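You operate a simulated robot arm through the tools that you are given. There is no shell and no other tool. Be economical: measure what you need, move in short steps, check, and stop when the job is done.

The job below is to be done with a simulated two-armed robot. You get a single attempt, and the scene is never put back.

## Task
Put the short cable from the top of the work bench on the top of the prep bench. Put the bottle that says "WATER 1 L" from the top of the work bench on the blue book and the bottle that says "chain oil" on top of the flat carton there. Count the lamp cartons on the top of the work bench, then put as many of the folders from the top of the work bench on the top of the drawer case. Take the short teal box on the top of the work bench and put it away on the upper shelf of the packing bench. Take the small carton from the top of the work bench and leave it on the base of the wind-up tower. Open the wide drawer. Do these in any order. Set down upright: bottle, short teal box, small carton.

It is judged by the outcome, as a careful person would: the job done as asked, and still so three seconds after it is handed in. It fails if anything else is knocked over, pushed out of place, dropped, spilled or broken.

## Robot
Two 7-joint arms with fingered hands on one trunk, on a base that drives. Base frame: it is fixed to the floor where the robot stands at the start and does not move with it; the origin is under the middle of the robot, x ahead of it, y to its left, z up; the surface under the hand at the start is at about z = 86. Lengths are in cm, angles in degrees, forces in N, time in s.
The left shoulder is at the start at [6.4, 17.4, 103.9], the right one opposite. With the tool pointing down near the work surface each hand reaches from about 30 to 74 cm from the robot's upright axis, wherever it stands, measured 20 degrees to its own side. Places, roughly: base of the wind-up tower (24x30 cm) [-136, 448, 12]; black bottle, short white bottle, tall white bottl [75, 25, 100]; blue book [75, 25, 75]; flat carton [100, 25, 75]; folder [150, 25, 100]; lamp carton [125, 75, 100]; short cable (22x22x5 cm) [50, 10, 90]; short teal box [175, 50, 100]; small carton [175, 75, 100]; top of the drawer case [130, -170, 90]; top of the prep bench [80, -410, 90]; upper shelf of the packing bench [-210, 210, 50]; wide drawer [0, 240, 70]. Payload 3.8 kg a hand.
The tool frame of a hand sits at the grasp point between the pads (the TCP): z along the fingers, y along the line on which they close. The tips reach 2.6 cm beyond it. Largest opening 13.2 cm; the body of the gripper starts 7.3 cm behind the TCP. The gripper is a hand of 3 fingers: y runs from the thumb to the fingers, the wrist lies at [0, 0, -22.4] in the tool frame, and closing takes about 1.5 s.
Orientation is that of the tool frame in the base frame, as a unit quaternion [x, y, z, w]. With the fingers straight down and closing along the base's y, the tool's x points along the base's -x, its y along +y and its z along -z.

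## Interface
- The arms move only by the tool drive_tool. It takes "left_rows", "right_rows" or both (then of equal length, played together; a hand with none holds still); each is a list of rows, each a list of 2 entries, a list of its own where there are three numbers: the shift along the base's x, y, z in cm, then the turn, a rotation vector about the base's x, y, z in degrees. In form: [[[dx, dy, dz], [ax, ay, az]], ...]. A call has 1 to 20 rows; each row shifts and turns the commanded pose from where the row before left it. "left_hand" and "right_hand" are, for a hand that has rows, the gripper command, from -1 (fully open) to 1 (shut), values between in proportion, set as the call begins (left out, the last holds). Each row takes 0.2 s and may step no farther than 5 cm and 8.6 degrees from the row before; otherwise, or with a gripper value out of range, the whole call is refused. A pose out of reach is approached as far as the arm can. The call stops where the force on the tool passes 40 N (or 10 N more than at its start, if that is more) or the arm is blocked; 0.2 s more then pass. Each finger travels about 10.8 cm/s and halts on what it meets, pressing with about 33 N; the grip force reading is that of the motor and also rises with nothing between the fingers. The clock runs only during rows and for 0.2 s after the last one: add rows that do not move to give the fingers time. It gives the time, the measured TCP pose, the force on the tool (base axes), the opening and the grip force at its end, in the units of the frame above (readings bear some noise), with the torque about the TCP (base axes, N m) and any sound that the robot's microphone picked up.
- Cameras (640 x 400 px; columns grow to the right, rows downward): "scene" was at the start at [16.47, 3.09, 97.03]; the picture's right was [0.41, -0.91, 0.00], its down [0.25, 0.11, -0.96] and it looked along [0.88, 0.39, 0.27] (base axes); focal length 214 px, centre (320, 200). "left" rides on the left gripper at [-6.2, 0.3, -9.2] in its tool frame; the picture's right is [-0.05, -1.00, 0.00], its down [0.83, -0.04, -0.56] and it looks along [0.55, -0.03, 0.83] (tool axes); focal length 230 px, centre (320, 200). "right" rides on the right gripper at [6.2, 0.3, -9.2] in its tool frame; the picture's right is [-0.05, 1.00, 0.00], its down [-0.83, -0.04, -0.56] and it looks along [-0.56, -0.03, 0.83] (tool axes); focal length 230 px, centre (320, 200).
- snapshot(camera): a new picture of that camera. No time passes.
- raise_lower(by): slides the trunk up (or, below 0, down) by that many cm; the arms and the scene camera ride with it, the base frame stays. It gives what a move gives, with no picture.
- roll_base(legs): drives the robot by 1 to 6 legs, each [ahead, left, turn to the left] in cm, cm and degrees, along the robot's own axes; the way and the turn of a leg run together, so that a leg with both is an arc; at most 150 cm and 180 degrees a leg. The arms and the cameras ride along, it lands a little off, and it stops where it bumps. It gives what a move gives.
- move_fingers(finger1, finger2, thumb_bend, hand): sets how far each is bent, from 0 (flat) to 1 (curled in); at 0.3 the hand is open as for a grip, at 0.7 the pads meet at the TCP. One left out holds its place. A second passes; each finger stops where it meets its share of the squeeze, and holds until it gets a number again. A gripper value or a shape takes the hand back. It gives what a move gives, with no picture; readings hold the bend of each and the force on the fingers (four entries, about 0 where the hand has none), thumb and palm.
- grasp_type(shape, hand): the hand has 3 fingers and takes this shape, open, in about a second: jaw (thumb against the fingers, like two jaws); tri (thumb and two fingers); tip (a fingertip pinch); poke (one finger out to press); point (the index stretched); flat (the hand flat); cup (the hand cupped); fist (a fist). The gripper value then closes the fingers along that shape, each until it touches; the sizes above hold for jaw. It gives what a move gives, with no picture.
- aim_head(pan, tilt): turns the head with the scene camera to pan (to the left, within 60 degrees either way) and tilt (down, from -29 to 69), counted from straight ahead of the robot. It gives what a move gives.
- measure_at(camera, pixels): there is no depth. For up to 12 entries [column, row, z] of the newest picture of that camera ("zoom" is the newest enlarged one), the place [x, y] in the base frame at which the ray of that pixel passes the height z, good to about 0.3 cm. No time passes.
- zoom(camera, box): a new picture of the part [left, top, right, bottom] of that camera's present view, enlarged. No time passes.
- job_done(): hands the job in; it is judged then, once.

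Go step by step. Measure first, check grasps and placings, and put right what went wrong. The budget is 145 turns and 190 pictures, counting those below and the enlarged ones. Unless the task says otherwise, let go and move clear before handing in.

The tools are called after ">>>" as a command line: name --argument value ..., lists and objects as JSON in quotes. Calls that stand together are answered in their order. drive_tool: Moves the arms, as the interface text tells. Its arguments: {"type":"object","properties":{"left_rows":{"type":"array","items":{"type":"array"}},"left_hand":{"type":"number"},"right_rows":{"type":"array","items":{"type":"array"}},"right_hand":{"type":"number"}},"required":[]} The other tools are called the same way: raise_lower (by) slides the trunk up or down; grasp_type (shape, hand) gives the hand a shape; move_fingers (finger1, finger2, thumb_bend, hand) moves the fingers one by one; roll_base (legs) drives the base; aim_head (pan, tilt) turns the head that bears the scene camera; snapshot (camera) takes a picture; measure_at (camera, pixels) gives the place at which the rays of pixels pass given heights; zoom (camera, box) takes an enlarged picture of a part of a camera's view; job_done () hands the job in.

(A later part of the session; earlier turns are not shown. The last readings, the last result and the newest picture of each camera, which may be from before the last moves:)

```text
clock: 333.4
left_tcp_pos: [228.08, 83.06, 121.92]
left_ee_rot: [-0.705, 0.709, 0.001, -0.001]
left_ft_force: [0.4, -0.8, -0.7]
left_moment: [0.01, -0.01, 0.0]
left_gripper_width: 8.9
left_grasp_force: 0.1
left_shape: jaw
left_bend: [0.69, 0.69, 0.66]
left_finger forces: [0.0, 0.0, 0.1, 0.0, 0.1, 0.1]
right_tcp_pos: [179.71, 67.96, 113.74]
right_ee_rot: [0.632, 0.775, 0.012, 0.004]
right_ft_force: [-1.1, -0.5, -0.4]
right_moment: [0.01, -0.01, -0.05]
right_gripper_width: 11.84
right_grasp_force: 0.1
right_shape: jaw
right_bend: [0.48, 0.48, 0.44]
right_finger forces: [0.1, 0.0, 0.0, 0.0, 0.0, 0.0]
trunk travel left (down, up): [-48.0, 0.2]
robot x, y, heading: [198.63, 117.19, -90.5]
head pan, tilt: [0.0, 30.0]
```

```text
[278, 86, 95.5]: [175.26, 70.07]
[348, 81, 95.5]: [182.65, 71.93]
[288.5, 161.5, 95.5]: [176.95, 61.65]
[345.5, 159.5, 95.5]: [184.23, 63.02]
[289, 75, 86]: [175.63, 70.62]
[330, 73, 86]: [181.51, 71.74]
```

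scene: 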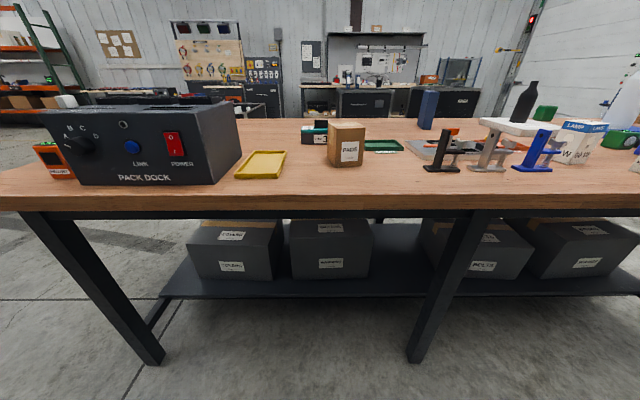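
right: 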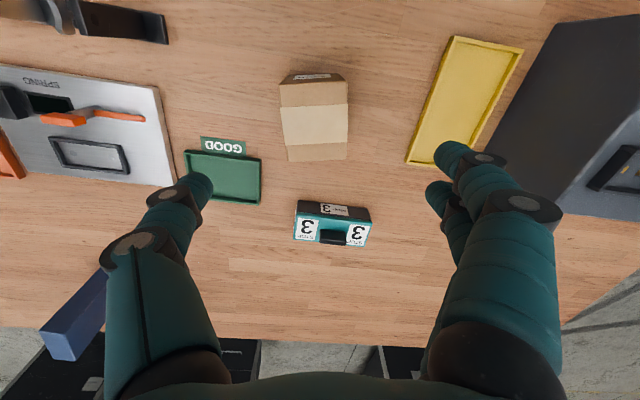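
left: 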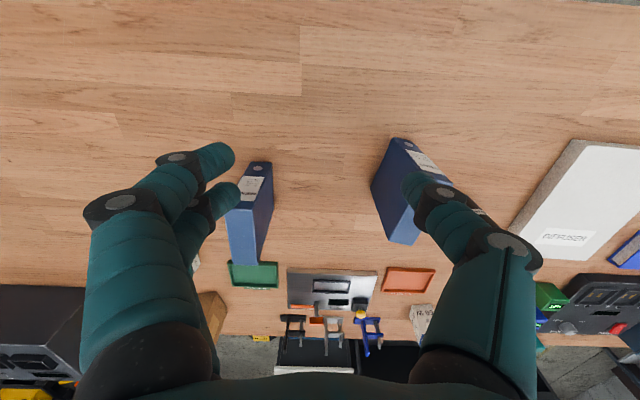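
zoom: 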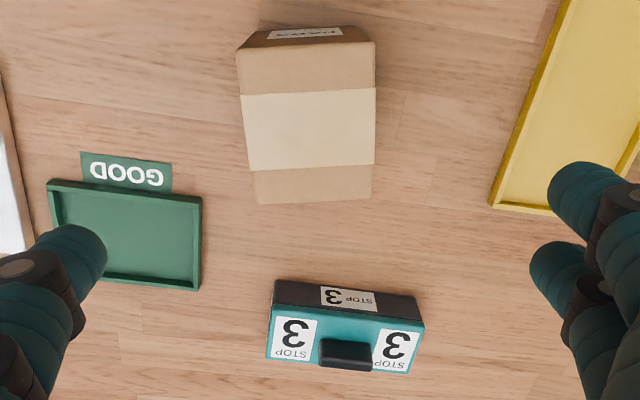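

Carton centre (179.8, 66.7), top z 95.5. Descend to z≈91.5, grip, and lift.

>>> drive_tool --right_rows '[[[0, -1.3, -4], [0, 0, 0]], [[0, 0, -4.5], [0, 0, 0]], [[0, 0, -4.5], [0, 0, 0]], [[0, 0, -4.5], [0, 0, 0]], [[0, 0, -4.6], [0, 0, 0]]]'

>>> drive_tool --right_rows '[[[0, 0, 0], [0, 0, 0]], [[0, 0, 0], [0, 0, 0]], [[0, 0, 0], [0, 0, 0]], [[0, 0, 0], [0, 0, 0]], [[0, 0, 0], [0, 0, 0]], [[0, 0, 0], [0, 0, 0]]]' --right_hand 1

>>> drive_tool --right_rows '[[[0, 0, 1.5], [0, 0, 0]], [[0, 0, 3], [0, 0, 0]], [[0, 0, 4], [0, 0, 0]], [[0, 0, 4], [0, 0, 0]], [[0, 3, 4], [0, 0, 0]], [[0, 4, 3], [0, 0, 0]], [[0, 4, 2], [0, 0, 0]]]'

>>> snapshot --camera "right"

```text
clock: 334.6
left_tcp_pos: [228.22, 83.08, 122.06]
left_ee_rot: [-0.705, 0.709, 0.0, -0.001]
left_ft_force: [-0.3, -0.3, -1.4]
left_moment: [0.0, 0.01, -0.03]
left_gripper_width: 8.93
left_grasp_force: 0.1
left_shape: jaw
left_bend: [0.69, 0.69, 0.66]
left_finger forces: [0.0, 0.0, 0.1, 0.0, 0.0, 0.0]
right_tcp_pos: [180.09, 66.6, 91.77]
right_ee_rot: [0.632, 0.775, 0.011, 0.005]
right_ft_force: [-0.5, 0.5, -0.5]
right_moment: [0.01, 0.0, 0.04]
right_gripper_width: 11.85
right_grasp_force: 0.0
right_shape: jaw
right_bend: [0.48, 0.48, 0.44]
right_finger forces: [0.0, 0.0, 0.0, 0.0, 0.0, 0.1]
trunk travel left (down, up): [-48.0, 0.2]
robot x, y, heading: [198.84, 117.34, -90.4]
head pan, tilt: [0.0, 30.0]
```

```text
clock: 336.0
left_tcp_pos: [228.14, 83.16, 122.03]
left_ee_rot: [-0.705, 0.709, 0.0, -0.001]
left_ft_force: [0.2, -0.8, 1.0]
left_moment: [-0.01, 0.02, 0.0]
left_gripper_width: 8.93
left_grasp_force: 0.0
left_shape: jaw
left_bend: [0.69, 0.69, 0.66]
left_finger forces: [0.0, 0.0, 0.1, 0.0, 0.1, 0.0]
right_tcp_pos: [180.12, 66.42, 91.87]
right_ee_rot: [0.632, 0.775, 0.012, 0.004]
right_ft_force: [-0.2, -1.0, 0.0]
right_moment: [-0.03, -0.03, 0.03]
right_gripper_width: 6.94
right_grasp_force: 33.2
right_shape: jaw
right_bend: [0.73, 0.73, 0.7]
right_finger forces: [14.9, 14.9, 0.0, 0.0, 30.0, 0.0]
trunk travel left (down, up): [-48.0, 0.2]
robot x, y, heading: [198.87, 117.45, -90.4]
head pan, tilt: [0.0, 30.0]
```

```text
clock: 337.6
left_tcp_pos: [228.21, 83.19, 122.16]
left_ee_rot: [-0.706, 0.709, -0.001, -0.001]
left_ft_force: [0.1, 0.5, -0.5]
left_moment: [-0.03, 0.01, 0.02]
left_gripper_width: 8.91
left_grasp_force: 0.1
left_shape: jaw
left_bend: [0.69, 0.69, 0.66]
left_finger forces: [0.0, 0.1, 0.0, 0.1, 0.0, 0.0]
right_tcp_pos: [179.82, 77.8, 113.66]
right_ee_rot: [0.632, 0.775, 0.012, 0.004]
right_ft_force: [0.1, -0.3, -1.8]
right_moment: [0.0, -0.04, 0.0]
right_gripper_width: 6.86
right_grasp_force: 33.4
right_shape: jaw
right_bend: [0.73, 0.73, 0.7]
right_finger forces: [15.1, 14.9, 0.0, 0.0, 29.9, 0.1]
trunk travel left (down, up): [-48.0, 0.2]
robot x, y, heading: [198.61, 117.19, -90.1]
head pan, tilt: [0.0, 30.0]
```

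```text
83 pictures are left
```

right: 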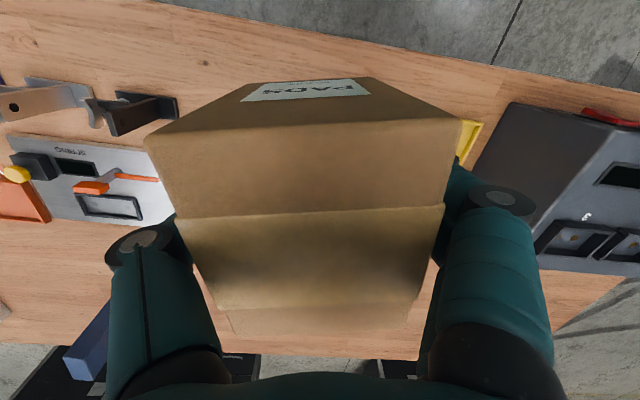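

Carton held (1.8 N). Now drive along the aisle and up to the wind-up tower area.

>>> roll_base --legs '[[-24, 0, 0], [0, 0, -90], [150, 0, 0], [150, 0, 0], [0, 0, -90], [110, 0, 0]]'

>>> aim_head --pan 5 --tilt 25

>>> snapshot --camera "scene"

```text
clock: 366.4
left_tcp_pos: [-125.39, 298.01, 122.08]
left_ee_rot: [0.722, 0.691, 0.002, -0.001]
left_ft_force: [0.3, 0.0, 0.6]
left_moment: [-0.01, 0.01, -0.01]
left_gripper_width: 8.93
left_grasp_force: 0.1
left_shape: jaw
left_bend: [0.69, 0.69, 0.66]
left_finger forces: [0.0, 0.0, 0.0, 0.0, 0.0, 0.0]
right_tcp_pos: [-77.03, 301.79, 113.6]
right_ee_rot: [0.762, -0.647, -0.005, 0.012]
right_ft_force: [0.7, -0.1, -2.7]
right_moment: [0.02, 0.01, 0.0]
right_gripper_width: 6.81
right_grasp_force: 33.1
right_shape: jaw
right_bend: [0.73, 0.73, 0.7]
right_finger forces: [14.8, 14.7, 0.0, 0.1, 29.5, 0.0]
trunk travel left (down, up): [-48.0, 0.2]
robot x, y, heading: [-97.3, 262.91, 87.4]
head pan, tilt: [0.0, 30.0]
```

```text
clock: 367.1
left_tcp_pos: [-125.22, 298.01, 122.05]
left_ee_rot: [0.722, 0.691, 0.001, 0.001]
left_ft_force: [-0.1, -0.5, 0.1]
left_moment: [0.01, -0.01, 0.03]
left_gripper_width: 8.92
left_grasp_force: 0.0
left_shape: jaw
left_bend: [0.69, 0.69, 0.66]
left_finger forces: [0.1, 0.0, 0.0, 0.0, 0.1, 0.1]
right_tcp_pos: [-76.97, 301.72, 113.61]
right_ee_rot: [0.762, -0.647, -0.005, 0.011]
right_ft_force: [0.1, 0.3, -2.8]
right_moment: [0.02, 0.01, 0.01]
right_gripper_width: 6.84
right_grasp_force: 33.7
right_shape: jaw
right_bend: [0.73, 0.73, 0.7]
right_finger forces: [14.8, 14.8, 0.0, 0.0, 29.5, 0.1]
trunk travel left (down, up): [-48.0, 0.2]
robot x, y, heading: [-97.58, 262.7, 87.7]
head pan, tilt: [5.0, 25.0]
```

```text
82 pictures are left
```

scene: 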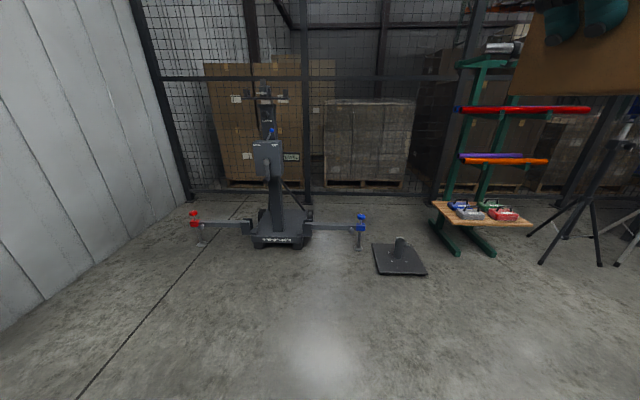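

The wind-up tower stands at (280,220) with side outriggers. Zoom on its base.

>>> zoom --camera "scene" --box '[180, 100, 380, 270]'

>>> measure_at --camera "scene" --pixels '[[253, 238, 12], [304, 238, 12], [280, 240, 12], [250, 222, 12], [310, 220, 12], [280, 228, 12], [200, 245, 0], [360, 248, 0], [385, 250, 5]]'

```text
2.35 times, centred on (280, 185) of scene
```

zoom: 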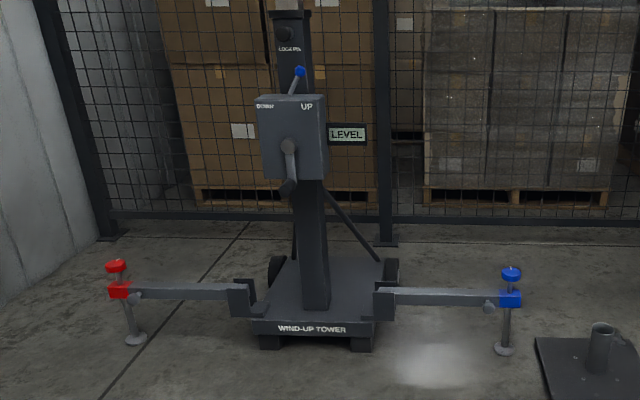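

```text
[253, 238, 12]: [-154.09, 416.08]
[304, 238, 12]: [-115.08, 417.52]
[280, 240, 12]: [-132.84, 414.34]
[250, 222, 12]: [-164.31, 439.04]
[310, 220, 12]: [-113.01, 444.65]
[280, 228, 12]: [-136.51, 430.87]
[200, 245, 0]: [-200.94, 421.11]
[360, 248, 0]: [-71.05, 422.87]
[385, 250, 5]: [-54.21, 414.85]
```

The tower's deck is flanked by outriggers, with the mast in front-middle. I'll move closer, keeping clear of the outriggers, and look down onto the deck.

>>> roll_base --legs '[[0, 44, 2], [102, 0, 0]]'

>>> aim_head --pan -8 --tilt 55

>>> snapshot --camera "scene"

>>> snapshot --camera "left"

```text
clock: 376.2
left_tcp_pos: [-169.12, 399.51, 122.09]
left_ee_rot: [0.71, 0.705, 0.002, 0.0]
left_ft_force: [-0.1, 0.0, 0.7]
left_moment: [0.01, -0.01, 0.01]
left_gripper_width: 8.95
left_grasp_force: 0.1
left_shape: jaw
left_bend: [0.69, 0.69, 0.66]
left_finger forces: [0.0, 0.1, 0.1, 0.1, 0.1, 0.0]
right_tcp_pos: [-121.02, 405.1, 113.61]
right_ee_rot: [0.775, -0.631, -0.005, 0.012]
right_ft_force: [0.1, 0.4, -1.6]
right_moment: [-0.02, 0.0, 0.03]
right_gripper_width: 6.83
right_grasp_force: 33.1
right_shape: jaw
right_bend: [0.73, 0.73, 0.7]
right_finger forces: [14.8, 14.9, 0.0, 0.1, 29.5, 0.0]
trunk travel left (down, up): [-48.0, 0.2]
robot x, y, heading: [-139.72, 365.62, 89.7]
head pan, tilt: [5.0, 25.0]
```

```text
clock: 377.2
left_tcp_pos: [-169.13, 399.58, 122.13]
left_ee_rot: [0.71, 0.705, 0.002, -0.001]
left_ft_force: [0.6, 0.4, 0.0]
left_moment: [0.0, 0.0, -0.02]
left_gripper_width: 8.93
left_grasp_force: 0.2
left_shape: jaw
left_bend: [0.69, 0.69, 0.66]
left_finger forces: [0.0, 0.0, 0.0, 0.1, 0.0, 0.0]
right_tcp_pos: [-120.93, 404.99, 113.56]
right_ee_rot: [0.775, -0.632, -0.005, 0.012]
right_ft_force: [0.6, 0.2, -2.1]
right_moment: [-0.01, 0.01, -0.04]
right_gripper_width: 6.81
right_grasp_force: 33.0
right_shape: jaw
right_bend: [0.73, 0.73, 0.7]
right_finger forces: [14.7, 14.8, 0.1, 0.1, 29.5, 0.0]
trunk travel left (down, up): [-48.0, 0.2]
robot x, y, heading: [-139.78, 365.46, 89.8]
head pan, tilt: [-8.0, 55.0]
```

```text
80 pictures are left
```

scene: 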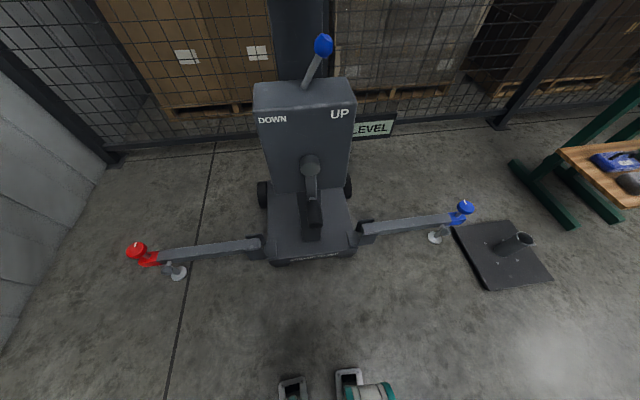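

```text
79 pictures are left
```

left: 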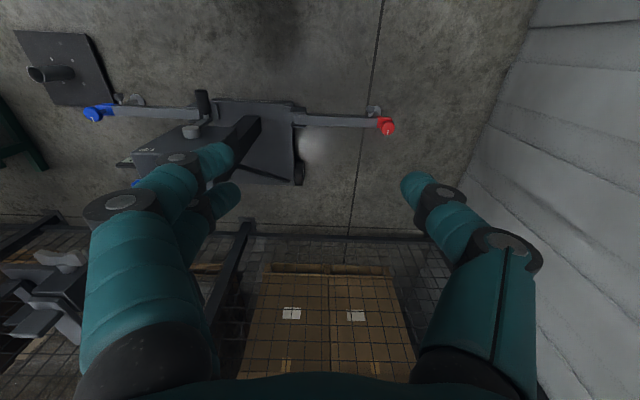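

The left camera sees the deck with free area at about (275,145). Zoom and measure deck corners in both views.

>>> zoom --camera "left" --box '[120, 70, 320, 210]'

>>> measure_at --camera "left" --pixels '[[305, 108, 12], [296, 180, 12], [216, 102, 12], [258, 118, 12], [246, 175, 12], [270, 145, 12]]'

>>> zoom --camera "scene" --box '[220, 130, 400, 280]'

>>> measure_at --camera "scene" --pixels '[[267, 260, 12], [355, 253, 12], [349, 200, 12], [266, 195, 12], [335, 225, 12]]'

```text
2.86 times, centred on (220, 140) of left
```

zoom: 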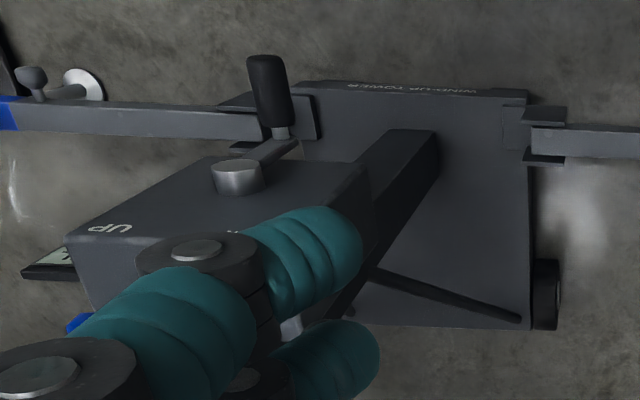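

```text
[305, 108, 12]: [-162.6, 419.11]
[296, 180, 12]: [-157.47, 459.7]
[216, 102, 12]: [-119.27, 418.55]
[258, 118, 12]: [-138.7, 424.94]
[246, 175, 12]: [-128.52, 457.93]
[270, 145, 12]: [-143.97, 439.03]
```

```text
2.67 times, centred on (310, 205) of scene
```

zoom: 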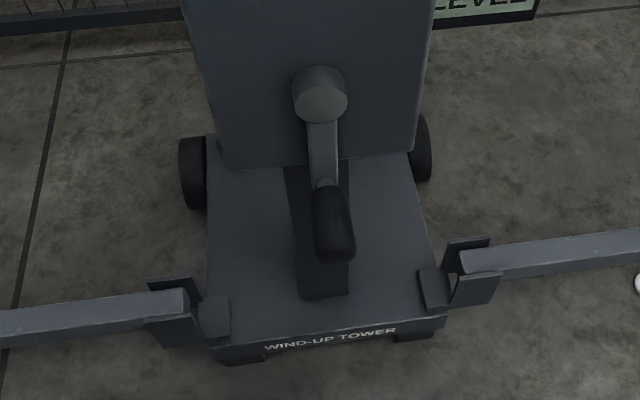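

```text
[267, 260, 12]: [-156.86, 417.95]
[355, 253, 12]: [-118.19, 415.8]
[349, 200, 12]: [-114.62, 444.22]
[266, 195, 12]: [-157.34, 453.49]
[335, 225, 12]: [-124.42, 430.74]
```

>>> measure_at --camera "scene" --pixels '[[275.5, 193.8, 54], [346.8, 187, 54], [346.8, 187, 60], [321, 241, 12], [301, 242, 12], [314, 227, 40], [255, 88, 85], [355, 85, 85]]'

>>> measure_at --camera "left" --pixels '[[261, 116, 12], [261, 135, 12], [243, 115, 12], [292, 106, 20], [279, 182, 12]]'

```text
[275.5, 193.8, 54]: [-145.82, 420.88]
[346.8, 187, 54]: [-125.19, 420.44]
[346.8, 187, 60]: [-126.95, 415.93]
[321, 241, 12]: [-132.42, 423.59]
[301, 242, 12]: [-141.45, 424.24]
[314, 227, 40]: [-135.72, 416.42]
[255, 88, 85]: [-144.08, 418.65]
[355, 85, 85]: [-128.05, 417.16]
```

```text
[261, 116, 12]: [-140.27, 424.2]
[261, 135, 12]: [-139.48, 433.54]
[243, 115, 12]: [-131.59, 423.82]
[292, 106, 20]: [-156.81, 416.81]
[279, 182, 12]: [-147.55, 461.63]
```

Deck is x −157…−118, y 418…460; mast x −141…−132, crank box overhead (z≥54) at x −146…−125. I'll place the carton right of the mast at about (−123, 431), coming in low from the right. First shift the hand right, roll 12 cm ahead, and lower the trunk.

>>> drive_tool --right_rows '[[[3, -3, 0], [0, 0, 0]], [[3, -3, 0], [0, 0, 0]], [[3, -3, 0], [0, 0, 0]]]'

>>> roll_base --legs '[[12, 0, 0]]'

>>> raise_lower --by -47

>>> aim_head --pan -20 --tilt 30

>>> snapshot --camera "scene"

>>> snapshot --camera "right"

```text
clock: 378.0
left_tcp_pos: [-169.01, 399.51, 122.1]
left_ee_rot: [0.71, 0.704, 0.001, 0.0]
left_ft_force: [0.2, 0.9, -0.4]
left_moment: [0.0, -0.03, 0.0]
left_gripper_width: 8.94
left_grasp_force: 0.2
left_shape: jaw
left_bend: [0.69, 0.69, 0.66]
left_finger forces: [0.1, 0.0, 0.1, 0.0, 0.1, 0.0]
right_tcp_pos: [-112.04, 396.01, 113.58]
right_ee_rot: [0.775, -0.632, -0.005, 0.012]
right_ft_force: [-1.2, 0.0, -1.8]
right_moment: [0.01, 0.01, 0.01]
right_gripper_width: 6.84
right_grasp_force: 33.0
right_shape: jaw
right_bend: [0.73, 0.73, 0.7]
right_finger forces: [14.8, 14.9, 0.0, 0.0, 29.7, 0.1]
trunk travel left (down, up): [-48.0, 0.2]
robot x, y, heading: [-140.01, 365.14, 89.7]
head pan, tilt: [-8.0, 55.0]
```

```text
clock: 379.2
left_tcp_pos: [-169.07, 411.27, 122.19]
left_ee_rot: [0.71, 0.704, 0.002, 0.0]
left_ft_force: [0.5, 0.7, -0.6]
left_moment: [-0.01, 0.01, -0.03]
left_gripper_width: 8.9
left_grasp_force: 0.1
left_shape: jaw
left_bend: [0.69, 0.69, 0.66]
left_finger forces: [0.1, 0.1, 0.0, 0.1, 0.1, 0.0]
right_tcp_pos: [-112.06, 407.83, 113.5]
right_ee_rot: [0.775, -0.632, -0.005, 0.012]
right_ft_force: [0.1, 0.8, -2.0]
right_moment: [0.01, 0.05, 0.02]
right_gripper_width: 6.82
right_grasp_force: 33.2
right_shape: jaw
right_bend: [0.73, 0.73, 0.7]
right_finger forces: [14.9, 14.8, 0.0, 0.0, 29.7, 0.0]
trunk travel left (down, up): [-48.0, 0.2]
robot x, y, heading: [-139.78, 377.11, 89.7]
head pan, tilt: [-8.0, 55.0]
```

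```text
refused: -47 is not a number from -40 to 40
```

```text
clock: 380.1
left_tcp_pos: [-169.06, 411.31, 122.09]
left_ee_rot: [0.71, 0.704, 0.002, -0.001]
left_ft_force: [-0.5, -0.2, -0.2]
left_moment: [-0.01, -0.01, 0.03]
left_gripper_width: 8.94
left_grasp_force: 0.0
left_shape: jaw
left_bend: [0.69, 0.69, 0.66]
left_finger forces: [0.0, 0.1, 0.1, 0.0, 0.0, 0.1]
right_tcp_pos: [-111.92, 407.91, 113.47]
right_ee_rot: [0.775, -0.632, -0.004, 0.012]
right_ft_force: [0.2, 1.3, -2.5]
right_moment: [0.01, 0.0, 0.02]
right_gripper_width: 6.84
right_grasp_force: 32.8
right_shape: jaw
right_bend: [0.73, 0.73, 0.7]
right_finger forces: [14.8, 14.8, 0.0, 0.0, 29.6, 0.1]
trunk travel left (down, up): [-48.0, 0.2]
robot x, y, heading: [-139.35, 377.13, 89.7]
head pan, tilt: [-20.0, 30.0]
```

```text
76 pictures are left
```

scene: 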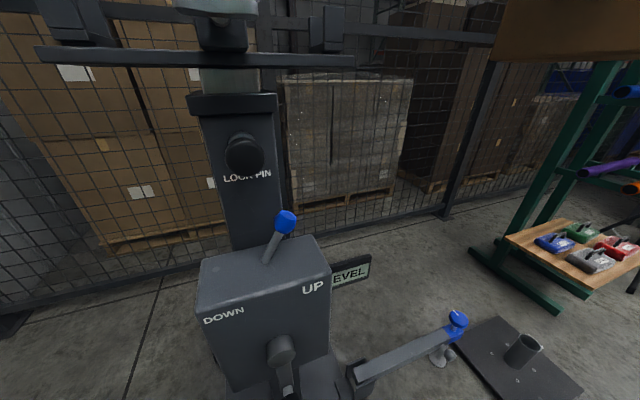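

```text
75 pictures are left
```

right: 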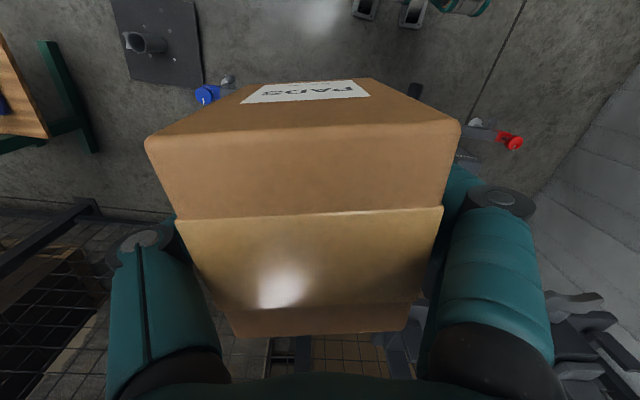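

Lower limit per call is 40 cm; lowering 40 and then 7.

>>> raise_lower --by -40

>>> raise_lower --by -7

>>> aim_head --pan -15 --tilt 35

>>> snapshot --camera "scene"

```text
clock: 383.9
left_tcp_pos: [-169.08, 411.34, 82.01]
left_ee_rot: [0.71, 0.705, 0.001, -0.001]
left_ft_force: [-0.5, 0.5, -0.5]
left_moment: [-0.04, 0.03, -0.02]
left_gripper_width: 8.9
left_grasp_force: 0.1
left_shape: jaw
left_bend: [0.69, 0.69, 0.66]
left_finger forces: [0.1, 0.0, 0.1, 0.1, 0.0, 0.1]
right_tcp_pos: [-111.89, 407.92, 73.46]
right_ee_rot: [0.775, -0.632, -0.003, 0.012]
right_ft_force: [1.1, -0.5, -1.9]
right_moment: [0.01, 0.0, -0.01]
right_gripper_width: 6.82
right_grasp_force: 32.8
right_shape: jaw
right_bend: [0.73, 0.73, 0.7]
right_finger forces: [14.8, 14.8, 0.0, 0.0, 29.8, 0.1]
trunk travel left (down, up): [-8.0, 40.2]
robot x, y, heading: [-139.6, 377.07, 89.7]
head pan, tilt: [-20.0, 30.0]
```

```text
clock: 385.0
left_tcp_pos: [-169.13, 411.36, 75.02]
left_ee_rot: [0.71, 0.704, 0.002, 0.0]
left_ft_force: [0.2, 0.1, 0.2]
left_moment: [0.0, 0.0, -0.03]
left_gripper_width: 8.9
left_grasp_force: 0.0
left_shape: jaw
left_bend: [0.69, 0.69, 0.66]
left_finger forces: [0.1, 0.0, 0.0, 0.1, 0.0, 0.0]
right_tcp_pos: [-111.91, 407.93, 66.47]
right_ee_rot: [0.775, -0.632, -0.005, 0.012]
right_ft_force: [0.7, 0.8, -1.0]
right_moment: [-0.02, -0.02, 0.01]
right_gripper_width: 6.81
right_grasp_force: 33.2
right_shape: jaw
right_bend: [0.73, 0.73, 0.7]
right_finger forces: [14.9, 14.8, 0.1, 0.0, 29.6, 0.0]
trunk travel left (down, up): [-1.0, 47.2]
robot x, y, heading: [-139.78, 377.24, 89.9]
head pan, tilt: [-20.0, 30.0]
```

```text
clock: 385.7
left_tcp_pos: [-169.06, 411.37, 75.08]
left_ee_rot: [0.71, 0.704, 0.001, -0.001]
left_ft_force: [0.2, 0.2, 0.5]
left_moment: [-0.02, -0.02, 0.0]
left_gripper_width: 8.91
left_grasp_force: 0.1
left_shape: jaw
left_bend: [0.69, 0.69, 0.66]
left_finger forces: [0.0, 0.0, 0.0, 0.0, 0.1, 0.1]
right_tcp_pos: [-112.02, 407.83, 66.39]
right_ee_rot: [0.775, -0.632, -0.005, 0.011]
right_ft_force: [0.0, 0.2, -1.7]
right_moment: [0.03, 0.01, 0.01]
right_gripper_width: 6.81
right_grasp_force: 33.1
right_shape: jaw
right_bend: [0.73, 0.73, 0.7]
right_finger forces: [14.8, 14.8, 0.0, 0.1, 29.7, 0.0]
trunk travel left (down, up): [-1.0, 47.2]
robot x, y, heading: [-139.37, 377.13, 89.6]
head pan, tilt: [-15.0, 35.0]
```

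```text
74 pictures are left
```

scene: 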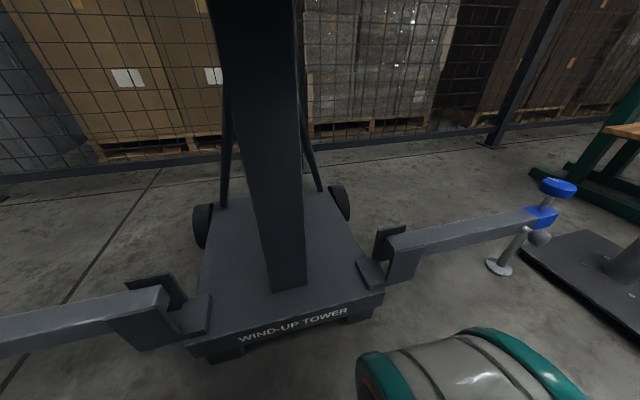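

From here the deck is clear: free area right of the mast around (335,240). Measuring.

>>> measure_at --camera "scene" --pixels '[[383, 292, 12], [328, 192, 12], [307, 284, 12], [270, 293, 12], [362, 262, 12], [358, 283, 12], [335, 240, 12], [385, 232, 22], [400, 245, 20], [186, 345, 12]]'

>>> zoom --camera "scene" --box '[180, 160, 430, 370]'

```text
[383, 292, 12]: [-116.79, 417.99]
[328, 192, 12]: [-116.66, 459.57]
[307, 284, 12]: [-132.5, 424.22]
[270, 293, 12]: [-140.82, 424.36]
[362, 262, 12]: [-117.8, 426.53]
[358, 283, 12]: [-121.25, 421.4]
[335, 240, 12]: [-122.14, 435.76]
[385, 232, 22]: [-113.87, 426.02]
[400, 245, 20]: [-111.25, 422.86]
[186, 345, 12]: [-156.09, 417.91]
```

```text
1.90 times, centred on (305, 265) of scene
```

zoom: 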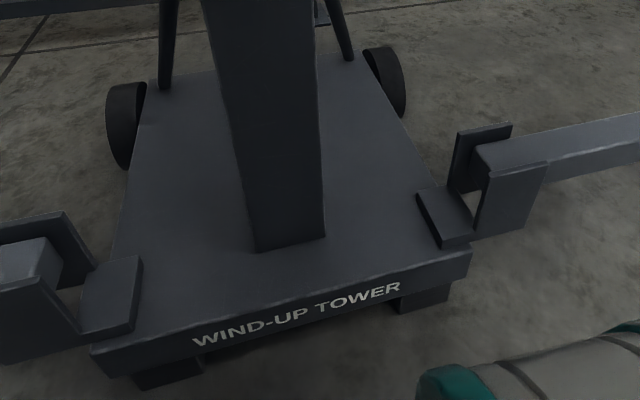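

Deck z = 12 is confirmed; the free patch is x −132…−117, y 427…455. I'll descend on the right side, go forward over the outrigger, and check.

>>> drive_tool --right_rows '[[[0.7, 0, -4.4], [0, 0, -5.8]], [[0.7, 0, -4.4], [0, 0, -5.8]], [[0.7, 0, -4.4], [0, 0, 0]], [[0.7, 0, -4.4], [0, 0, 0]], [[0.7, 0, -4.4], [0, 0, 0]], [[0.7, 0, -4.4], [0, 0, 0]], [[0.5, 0, -3], [0, 0, 0]]]'

>>> drive_tool --right_rows '[[[0, 4.4, 0], [0, 0, 0]], [[0, 4.4, 0], [0, 0, 0]], [[0, 4.4, 0], [0, 0, 0]], [[0, 4.4, 0], [0, 0, 0]], [[0, 4.4, 0], [0, 0, 0]], [[0, 4.2, 0], [0, 0, 0]]]'

>>> snapshot --camera "scene"

```text
clock: 387.3
left_tcp_pos: [-169.05, 411.24, 75.04]
left_ee_rot: [0.71, 0.705, 0.001, 0.0]
left_ft_force: [0.1, -0.4, 0.4]
left_moment: [-0.01, 0.0, 0.0]
left_gripper_width: 8.93
left_grasp_force: 0.0
left_shape: jaw
left_bend: [0.69, 0.69, 0.66]
left_finger forces: [0.0, 0.0, 0.1, 0.0, 0.1, 0.0]
right_tcp_pos: [-108.99, 415.24, 39.7]
right_ee_rot: [0.707, -0.707, -0.007, 0.012]
right_ft_force: [0.6, 0.0, -1.6]
right_moment: [-0.02, 0.01, 0.03]
right_gripper_width: 6.82
right_grasp_force: 33.1
right_shape: jaw
right_bend: [0.73, 0.73, 0.7]
right_finger forces: [15.2, 15.2, 0.0, 0.0, 30.2, 0.1]
right hand out of reach, approached as far as the arm can: row 1, 2, 3, 4
trunk travel left (down, up): [-1.0, 47.2]
robot x, y, heading: [-139.88, 376.89, 89.8]
head pan, tilt: [-15.0, 35.0]
```

```text
clock: 388.7
left_tcp_pos: [-169.1, 411.38, 74.96]
left_ee_rot: [0.709, 0.705, 0.002, 0.0]
left_ft_force: [0.9, 0.6, -0.2]
left_moment: [0.01, 0.01, 0.01]
left_gripper_width: 8.93
left_grasp_force: 0.1
left_shape: jaw
left_bend: [0.69, 0.69, 0.66]
left_finger forces: [0.0, 0.1, 0.0, 0.0, 0.2, 0.1]
right_tcp_pos: [-108.86, 441.34, 39.62]
right_ee_rot: [0.708, -0.706, -0.006, 0.012]
right_ft_force: [-1.0, -0.2, -2.3]
right_moment: [0.0, -0.02, -0.01]
right_gripper_width: 6.79
right_grasp_force: 32.8
right_shape: jaw
right_bend: [0.73, 0.73, 0.7]
right_finger forces: [15.0, 15.0, 0.1, 0.1, 30.2, 0.1]
trunk travel left (down, up): [-1.0, 47.2]
robot x, y, heading: [-139.65, 377.11, 89.6]
head pan, tilt: [-15.0, 35.0]
```

```text
72 pictures are left
```

scene: 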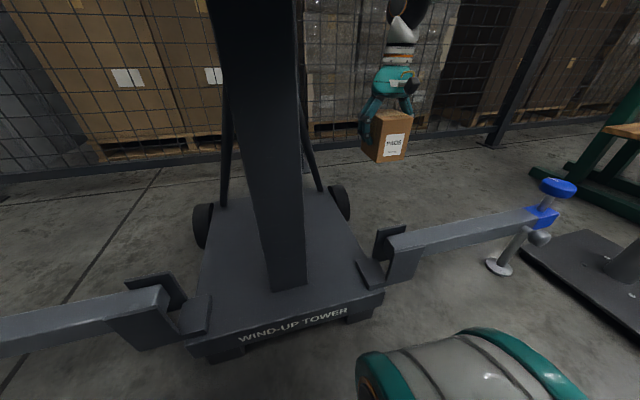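

Carton is right of the tower, clear. Lower to z 24 while easing back to y≈434, then move left over the deck.

>>> drive_tool --right_rows '[[[0, -1.8, -3.9], [0, 0, 0]], [[0, -1.8, -3.9], [0, 0, 0]], [[0, -1.9, -3.9], [0, 0, 0]], [[0, -1.8, -3.7], [0, 0, 0]]]'

>>> drive_tool --right_rows '[[[-3.6, 0, 0], [0, 0, 0]], [[-3.6, 0, 0], [0, 0, 0]], [[-3.6, 0, 0], [0, 0, 0]], [[-3.8, 0, 0], [0, 0, 0]]]'

>>> snapshot --camera "scene"

>>> zoom --camera "scene" --box '[240, 120, 430, 310]'

```text
clock: 389.7
left_tcp_pos: [-169.19, 411.25, 75.05]
left_ee_rot: [0.71, 0.705, 0.002, -0.001]
left_ft_force: [-0.4, 0.1, 0.0]
left_moment: [0.01, 0.0, 0.0]
left_gripper_width: 8.94
left_grasp_force: 0.0
left_shape: jaw
left_bend: [0.69, 0.69, 0.66]
left_finger forces: [0.0, 0.0, 0.0, 0.0, 0.0, 0.0]
right_tcp_pos: [-109.32, 433.86, 24.47]
right_ee_rot: [-0.707, 0.707, 0.006, -0.011]
right_ft_force: [-0.3, 0.1, -1.8]
right_moment: [-0.03, 0.02, 0.02]
right_gripper_width: 6.82
right_grasp_force: 32.9
right_shape: jaw
right_bend: [0.73, 0.73, 0.7]
right_finger forces: [15.1, 15.1, 0.0, 0.0, 30.3, 0.0]
trunk travel left (down, up): [-1.0, 47.2]
robot x, y, heading: [-139.61, 377.27, 89.8]
head pan, tilt: [-15.0, 35.0]
```

```text
clock: 390.7
left_tcp_pos: [-169.05, 411.29, 75.15]
left_ee_rot: [0.71, 0.705, 0.002, 0.0]
left_ft_force: [0.2, 0.6, 0.2]
left_moment: [0.04, -0.03, 0.0]
left_gripper_width: 8.93
left_grasp_force: 0.0
left_shape: jaw
left_bend: [0.69, 0.69, 0.66]
left_finger forces: [0.0, 0.1, 0.1, 0.0, 0.1, 0.0]
right_tcp_pos: [-117.34, 430.49, 28.3]
right_ee_rot: [0.707, -0.707, -0.007, 0.012]
right_ft_force: [-0.2, 0.5, -2.3]
right_moment: [-0.01, 0.0, -0.03]
right_gripper_width: 6.79
right_grasp_force: 33.0
right_shape: jaw
right_bend: [0.73, 0.73, 0.7]
right_finger forces: [15.1, 15.1, 0.0, 0.0, 30.2, 0.1]
right hand out of reach, approached as far as the arm can: row 1, 2, 3, 4
trunk travel left (down, up): [-1.0, 47.2]
robot x, y, heading: [-139.97, 377.48, 89.8]
head pan, tilt: [-15.0, 35.0]
```

```text
71 pictures are left
```

scene: 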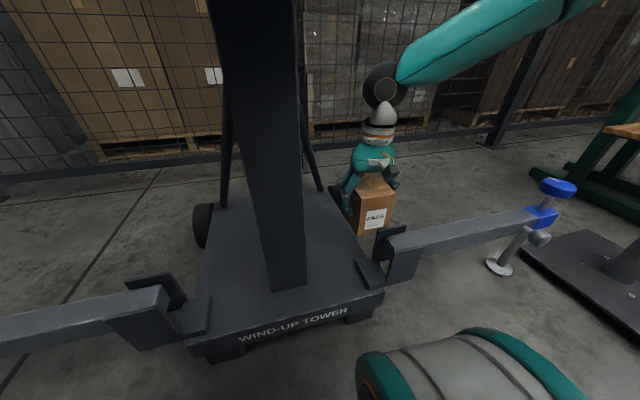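

```text
2.11 times, centred on (335, 215) of scene
```

zoom: 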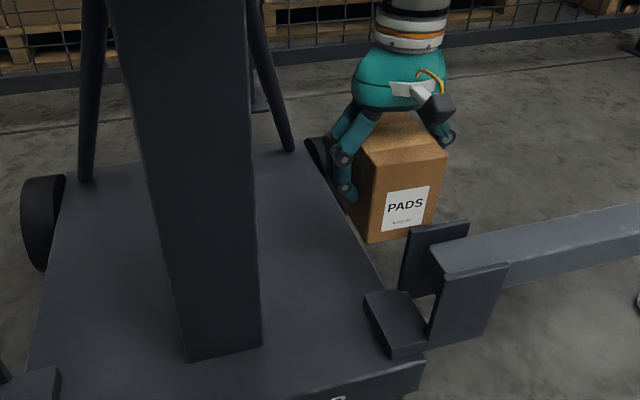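

The arm can't go farther inward, so I'll shift the base: 3 cm ahead then 6.5 cm left, carrying the carton over the deck.

>>> roll_base --legs '[[3.5, 0, 0], [0, 6.5, 0]]'

>>> zoom --camera "scene" --box '[240, 120, 430, 310]'

>>> snapshot --camera "right"

```text
clock: 392.4
left_tcp_pos: [-175.72, 414.84, 75.09]
left_ee_rot: [0.71, 0.705, 0.001, -0.001]
left_ft_force: [-0.9, -1.3, -0.1]
left_moment: [-0.04, -0.01, -0.01]
left_gripper_width: 8.92
left_grasp_force: 0.1
left_shape: jaw
left_bend: [0.69, 0.69, 0.66]
left_finger forces: [0.0, 0.0, 0.1, 0.0, 0.1, 0.0]
right_tcp_pos: [-123.94, 434.03, 28.28]
right_ee_rot: [-0.707, 0.708, 0.007, -0.012]
right_ft_force: [-0.3, -0.5, -1.7]
right_moment: [-0.04, 0.04, -0.03]
right_gripper_width: 6.81
right_grasp_force: 33.1
right_shape: jaw
right_bend: [0.73, 0.73, 0.7]
right_finger forces: [15.1, 15.0, 0.1, 0.0, 30.2, 0.1]
trunk travel left (down, up): [-1.0, 47.2]
robot x, y, heading: [-146.69, 380.71, 89.6]
head pan, tilt: [-15.0, 35.0]
```

```text
2.11 times, centred on (335, 215) of scene
```

zoom: 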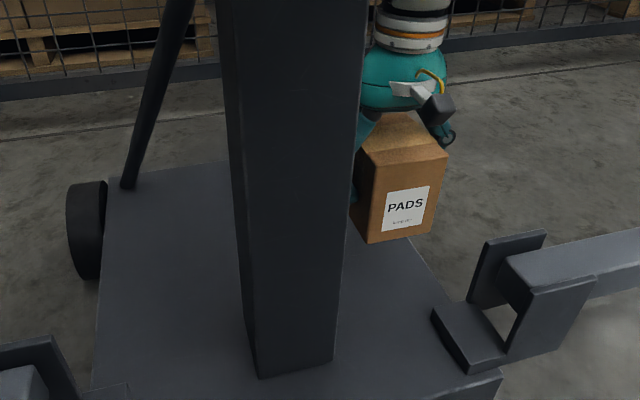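

```text
68 pictures are left
```

right: 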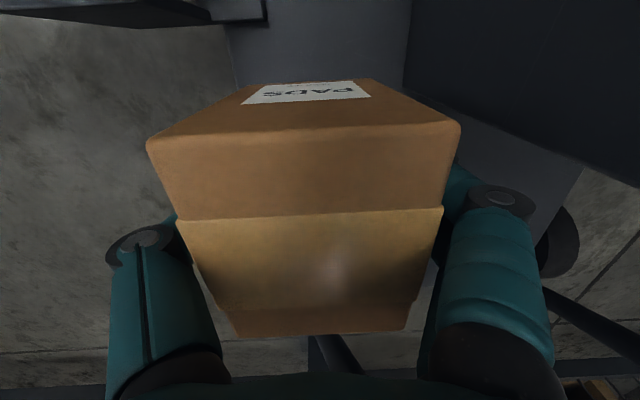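

Carton is over the deck at (−123.9, 434). Try lowering straight down.

>>> drive_tool --right_rows '[[[0, 0, -3], [0, 0, 0]], [[0, 0, -3], [0, 0, 0]]]'

```text
clock: 393.0
left_tcp_pos: [-175.63, 414.85, 75.12]
left_ee_rot: [0.71, 0.704, 0.002, -0.001]
left_ft_force: [-0.1, -0.4, -0.5]
left_moment: [0.02, 0.0, -0.02]
left_gripper_width: 8.91
left_grasp_force: 0.0
left_shape: jaw
left_bend: [0.69, 0.69, 0.66]
left_finger forces: [0.0, 0.0, 0.0, 0.0, 0.1, 0.0]
right_tcp_pos: [-123.84, 434.08, 28.2]
right_ee_rot: [-0.707, 0.707, 0.007, -0.011]
right_ft_force: [-0.1, 1.2, -2.2]
right_moment: [-0.01, 0.01, -0.02]
right_gripper_width: 6.83
right_grasp_force: 33.0
right_shape: jaw
right_bend: [0.73, 0.73, 0.7]
right_finger forces: [15.1, 15.2, 0.0, 0.0, 30.1, 0.1]
right hand out of reach, approached as far as the arm can: row 1, 2
trunk travel left (down, up): [-1.0, 47.2]
robot x, y, heading: [-146.32, 380.94, 89.8]
head pan, tilt: [-15.0, 35.0]
```

Not possible here; I'll move the hand 8 cm right (more extended sideways), test lowering there, and then shift the base.

>>> drive_tool --right_rows '[[[4, 0, 0], [0, 0, 0]], [[4, 0, 0], [0, 0, 0]], [[0, 0, -3], [0, 0, 0]], [[0, 0, -3], [0, 0, 0]], [[0, 0, -2], [0, 0, 0]]]'

```text
clock: 394.2
left_tcp_pos: [-175.71, 414.79, 75.03]
left_ee_rot: [0.71, 0.704, 0.002, 0.001]
left_ft_force: [0.7, -0.5, -0.1]
left_moment: [0.01, 0.0, 0.0]
left_gripper_width: 8.93
left_grasp_force: 0.1
left_shape: jaw
left_bend: [0.69, 0.69, 0.66]
left_finger forces: [0.0, 0.1, 0.0, 0.1, 0.0, 0.1]
right_tcp_pos: [-115.53, 433.44, 20.88]
right_ee_rot: [-0.707, 0.707, 0.008, -0.012]
right_ft_force: [1.5, 0.9, -1.6]
right_moment: [-0.01, 0.01, 0.02]
right_gripper_width: 6.8
right_grasp_force: 32.9
right_shape: jaw
right_bend: [0.73, 0.73, 0.7]
right_finger forces: [15.2, 15.2, 0.1, 0.0, 30.2, 0.0]
right hand out of reach, approached as far as the arm can: row 5
trunk travel left (down, up): [-1.0, 47.2]
robot x, y, heading: [-146.14, 380.77, 89.8]
head pan, tilt: [-15.0, 35.0]
```

Reached z 20.9 there. I'll go 4.5 cm farther right keeping height, then shift the base 12.5 cm left so there's room to lower fully.

>>> drive_tool --right_rows '[[[4.5, 0.3, 0.3], [0, 0, 0]]]'

>>> roll_base --legs '[[0, 12.5, 0]]'

>>> snapshot --camera "scene"

```text
clock: 394.6
left_tcp_pos: [-175.68, 414.9, 75.08]
left_ee_rot: [0.71, 0.704, 0.002, 0.0]
left_ft_force: [-0.2, -0.9, 0.4]
left_moment: [0.0, 0.0, -0.03]
left_gripper_width: 8.91
left_grasp_force: 0.1
left_shape: jaw
left_bend: [0.69, 0.69, 0.66]
left_finger forces: [0.0, 0.2, 0.1, 0.1, 0.0, 0.1]
right_tcp_pos: [-111.01, 433.97, 21.24]
right_ee_rot: [0.707, -0.707, -0.007, 0.012]
right_ft_force: [-0.5, -0.9, -1.9]
right_moment: [0.0, 0.02, 0.02]
right_gripper_width: 6.79
right_grasp_force: 32.8
right_shape: jaw
right_bend: [0.73, 0.73, 0.7]
right_finger forces: [15.1, 15.1, 0.1, 0.0, 30.2, 0.0]
trunk travel left (down, up): [-1.0, 47.2]
robot x, y, heading: [-146.64, 381.0, 89.9]
head pan, tilt: [-15.0, 35.0]
```

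```text
clock: 396.3
left_tcp_pos: [-187.86, 414.83, 75.08]
left_ee_rot: [0.711, 0.704, 0.002, -0.001]
left_ft_force: [0.0, -0.3, -0.5]
left_moment: [-0.03, 0.0, 0.02]
left_gripper_width: 8.94
left_grasp_force: 0.1
left_shape: jaw
left_bend: [0.69, 0.69, 0.66]
left_finger forces: [0.0, 0.1, 0.0, 0.0, 0.0, 0.0]
right_tcp_pos: [-123.22, 433.76, 21.16]
right_ee_rot: [-0.707, 0.708, 0.006, -0.013]
right_ft_force: [-1.0, -0.5, -2.0]
right_moment: [0.06, 0.01, -0.02]
right_gripper_width: 6.8
right_grasp_force: 32.7
right_shape: jaw
right_bend: [0.73, 0.73, 0.7]
right_finger forces: [15.0, 15.2, 0.1, 0.1, 30.2, 0.0]
trunk travel left (down, up): [-1.0, 47.2]
robot x, y, heading: [-158.54, 380.81, 90.0]
head pan, tilt: [-15.0, 35.0]
```

```text
67 pictures are left
```

scene: 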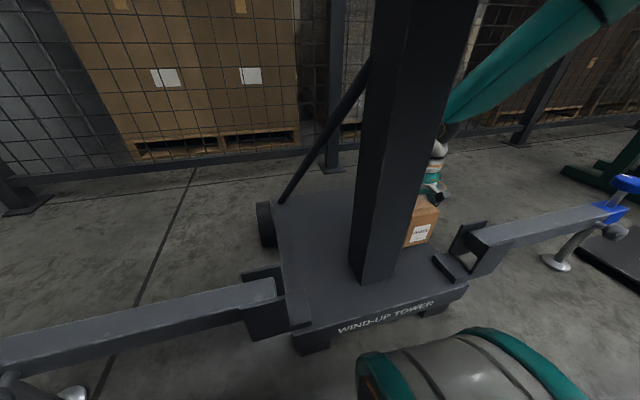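

Carton is over the deck at (−123.2, 433.8). Lowering in small steps to contact.

>>> drive_tool --right_rows '[[[0, 0, -1.2], [0, 0, 0]], [[0, 0, -0.8], [0, 0, 0]], [[0, 0, -0.4], [0, 0, 0]], [[0, 0, 0], [0, 0, 0]]]'

>>> drive_tool --right_rows '[[[0, 0, -0.4], [0, 0, 0]], [[0, 0, -0.3], [0, 0, 0]], [[0, 0, 0], [0, 0, 0]]]'

```text
clock: 397.3
left_tcp_pos: [-187.99, 414.92, 75.08]
left_ee_rot: [0.71, 0.704, 0.002, -0.001]
left_ft_force: [-0.2, 0.0, -0.3]
left_moment: [-0.01, -0.03, -0.05]
left_gripper_width: 8.94
left_grasp_force: 0.0
left_shape: jaw
left_bend: [0.69, 0.69, 0.66]
left_finger forces: [0.0, 0.0, 0.0, 0.1, 0.1, 0.0]
right_tcp_pos: [-123.12, 433.72, 18.93]
right_ee_rot: [-0.706, 0.708, 0.006, -0.012]
right_ft_force: [-0.7, 0.5, -2.0]
right_moment: [-0.01, 0.02, -0.02]
right_gripper_width: 6.78
right_grasp_force: 32.5
right_shape: jaw
right_bend: [0.73, 0.73, 0.7]
right_finger forces: [15.1, 15.1, 0.1, 0.0, 30.1, 0.1]
trunk travel left (down, up): [-1.0, 47.2]
robot x, y, heading: [-158.88, 380.91, 89.7]
head pan, tilt: [-15.0, 35.0]
```

```text
clock: 398.1
left_tcp_pos: [-187.99, 414.93, 75.05]
left_ee_rot: [0.71, 0.704, 0.002, -0.001]
left_ft_force: [0.0, 0.4, 0.3]
left_moment: [0.01, 0.0, 0.0]
left_gripper_width: 8.93
left_grasp_force: 0.0
left_shape: jaw
left_bend: [0.69, 0.69, 0.66]
left_finger forces: [0.1, 0.0, 0.1, 0.0, 0.0, 0.1]
right_tcp_pos: [-123.04, 433.48, 18.84]
right_ee_rot: [-0.707, 0.708, 0.007, -0.011]
right_ft_force: [-2.0, 2.4, 1.3]
right_moment: [0.03, -0.08, 0.03]
right_gripper_width: 6.8
right_grasp_force: 33.0
right_shape: jaw
right_bend: [0.73, 0.73, 0.7]
right_finger forces: [15.9, 15.9, 0.1, 0.1, 30.3, 0.0]
right hand out of reach, approached as far as the arm can: row 1
trunk travel left (down, up): [-1.0, 47.2]
robot x, y, heading: [-159.01, 380.75, 89.5]
head pan, tilt: [-15.0, 35.0]
```

Weight has mostly transferred (+1.3 N vs −2). A tiny trunk lowering to make sure it rests, then release.

>>> raise_lower --by -0.3

>>> snapshot --camera "right"

>>> zoom --camera "scene" --box '[360, 150, 500, 300]'

```text
clock: 398.7
left_tcp_pos: [-188.01, 414.85, 74.8]
left_ee_rot: [0.71, 0.704, 0.002, 0.0]
left_ft_force: [0.7, 1.4, -0.3]
left_moment: [0.02, 0.03, -0.02]
left_gripper_width: 8.92
left_grasp_force: 0.1
left_shape: jaw
left_bend: [0.69, 0.69, 0.66]
left_finger forces: [0.0, 0.0, 0.0, 0.0, 0.1, 0.0]
right_tcp_pos: [-122.97, 433.48, 18.77]
right_ee_rot: [-0.706, 0.708, 0.006, -0.011]
right_ft_force: [-1.3, -2.6, 15.5]
right_moment: [-0.05, -0.07, 0.02]
right_gripper_width: 6.78
right_grasp_force: 33.1
right_shape: jaw
right_bend: [0.73, 0.73, 0.71]
right_finger forces: [16.7, 16.6, 0.1, 0.0, 31.9, 0.0]
trunk travel left (down, up): [-0.7, 47.5]
robot x, y, heading: [-158.44, 380.52, 89.7]
head pan, tilt: [-15.0, 35.0]
```

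```text
66 pictures are left
```

right: 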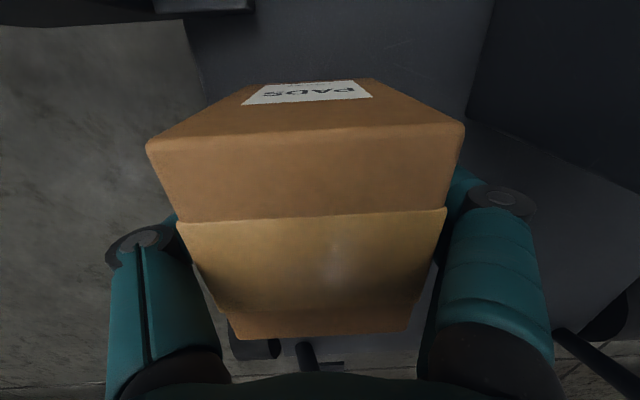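

```text
2.67 times, centred on (430, 225) of scene
```

zoom: 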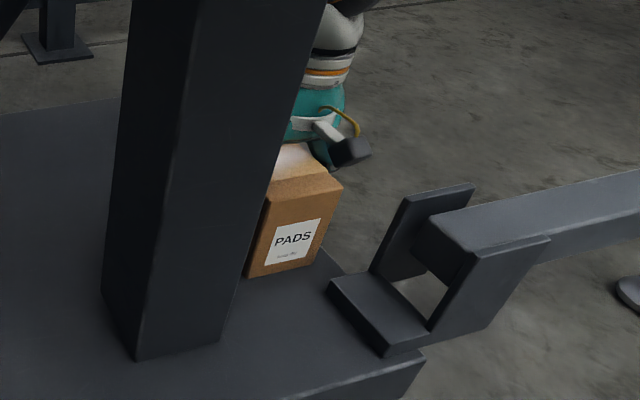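

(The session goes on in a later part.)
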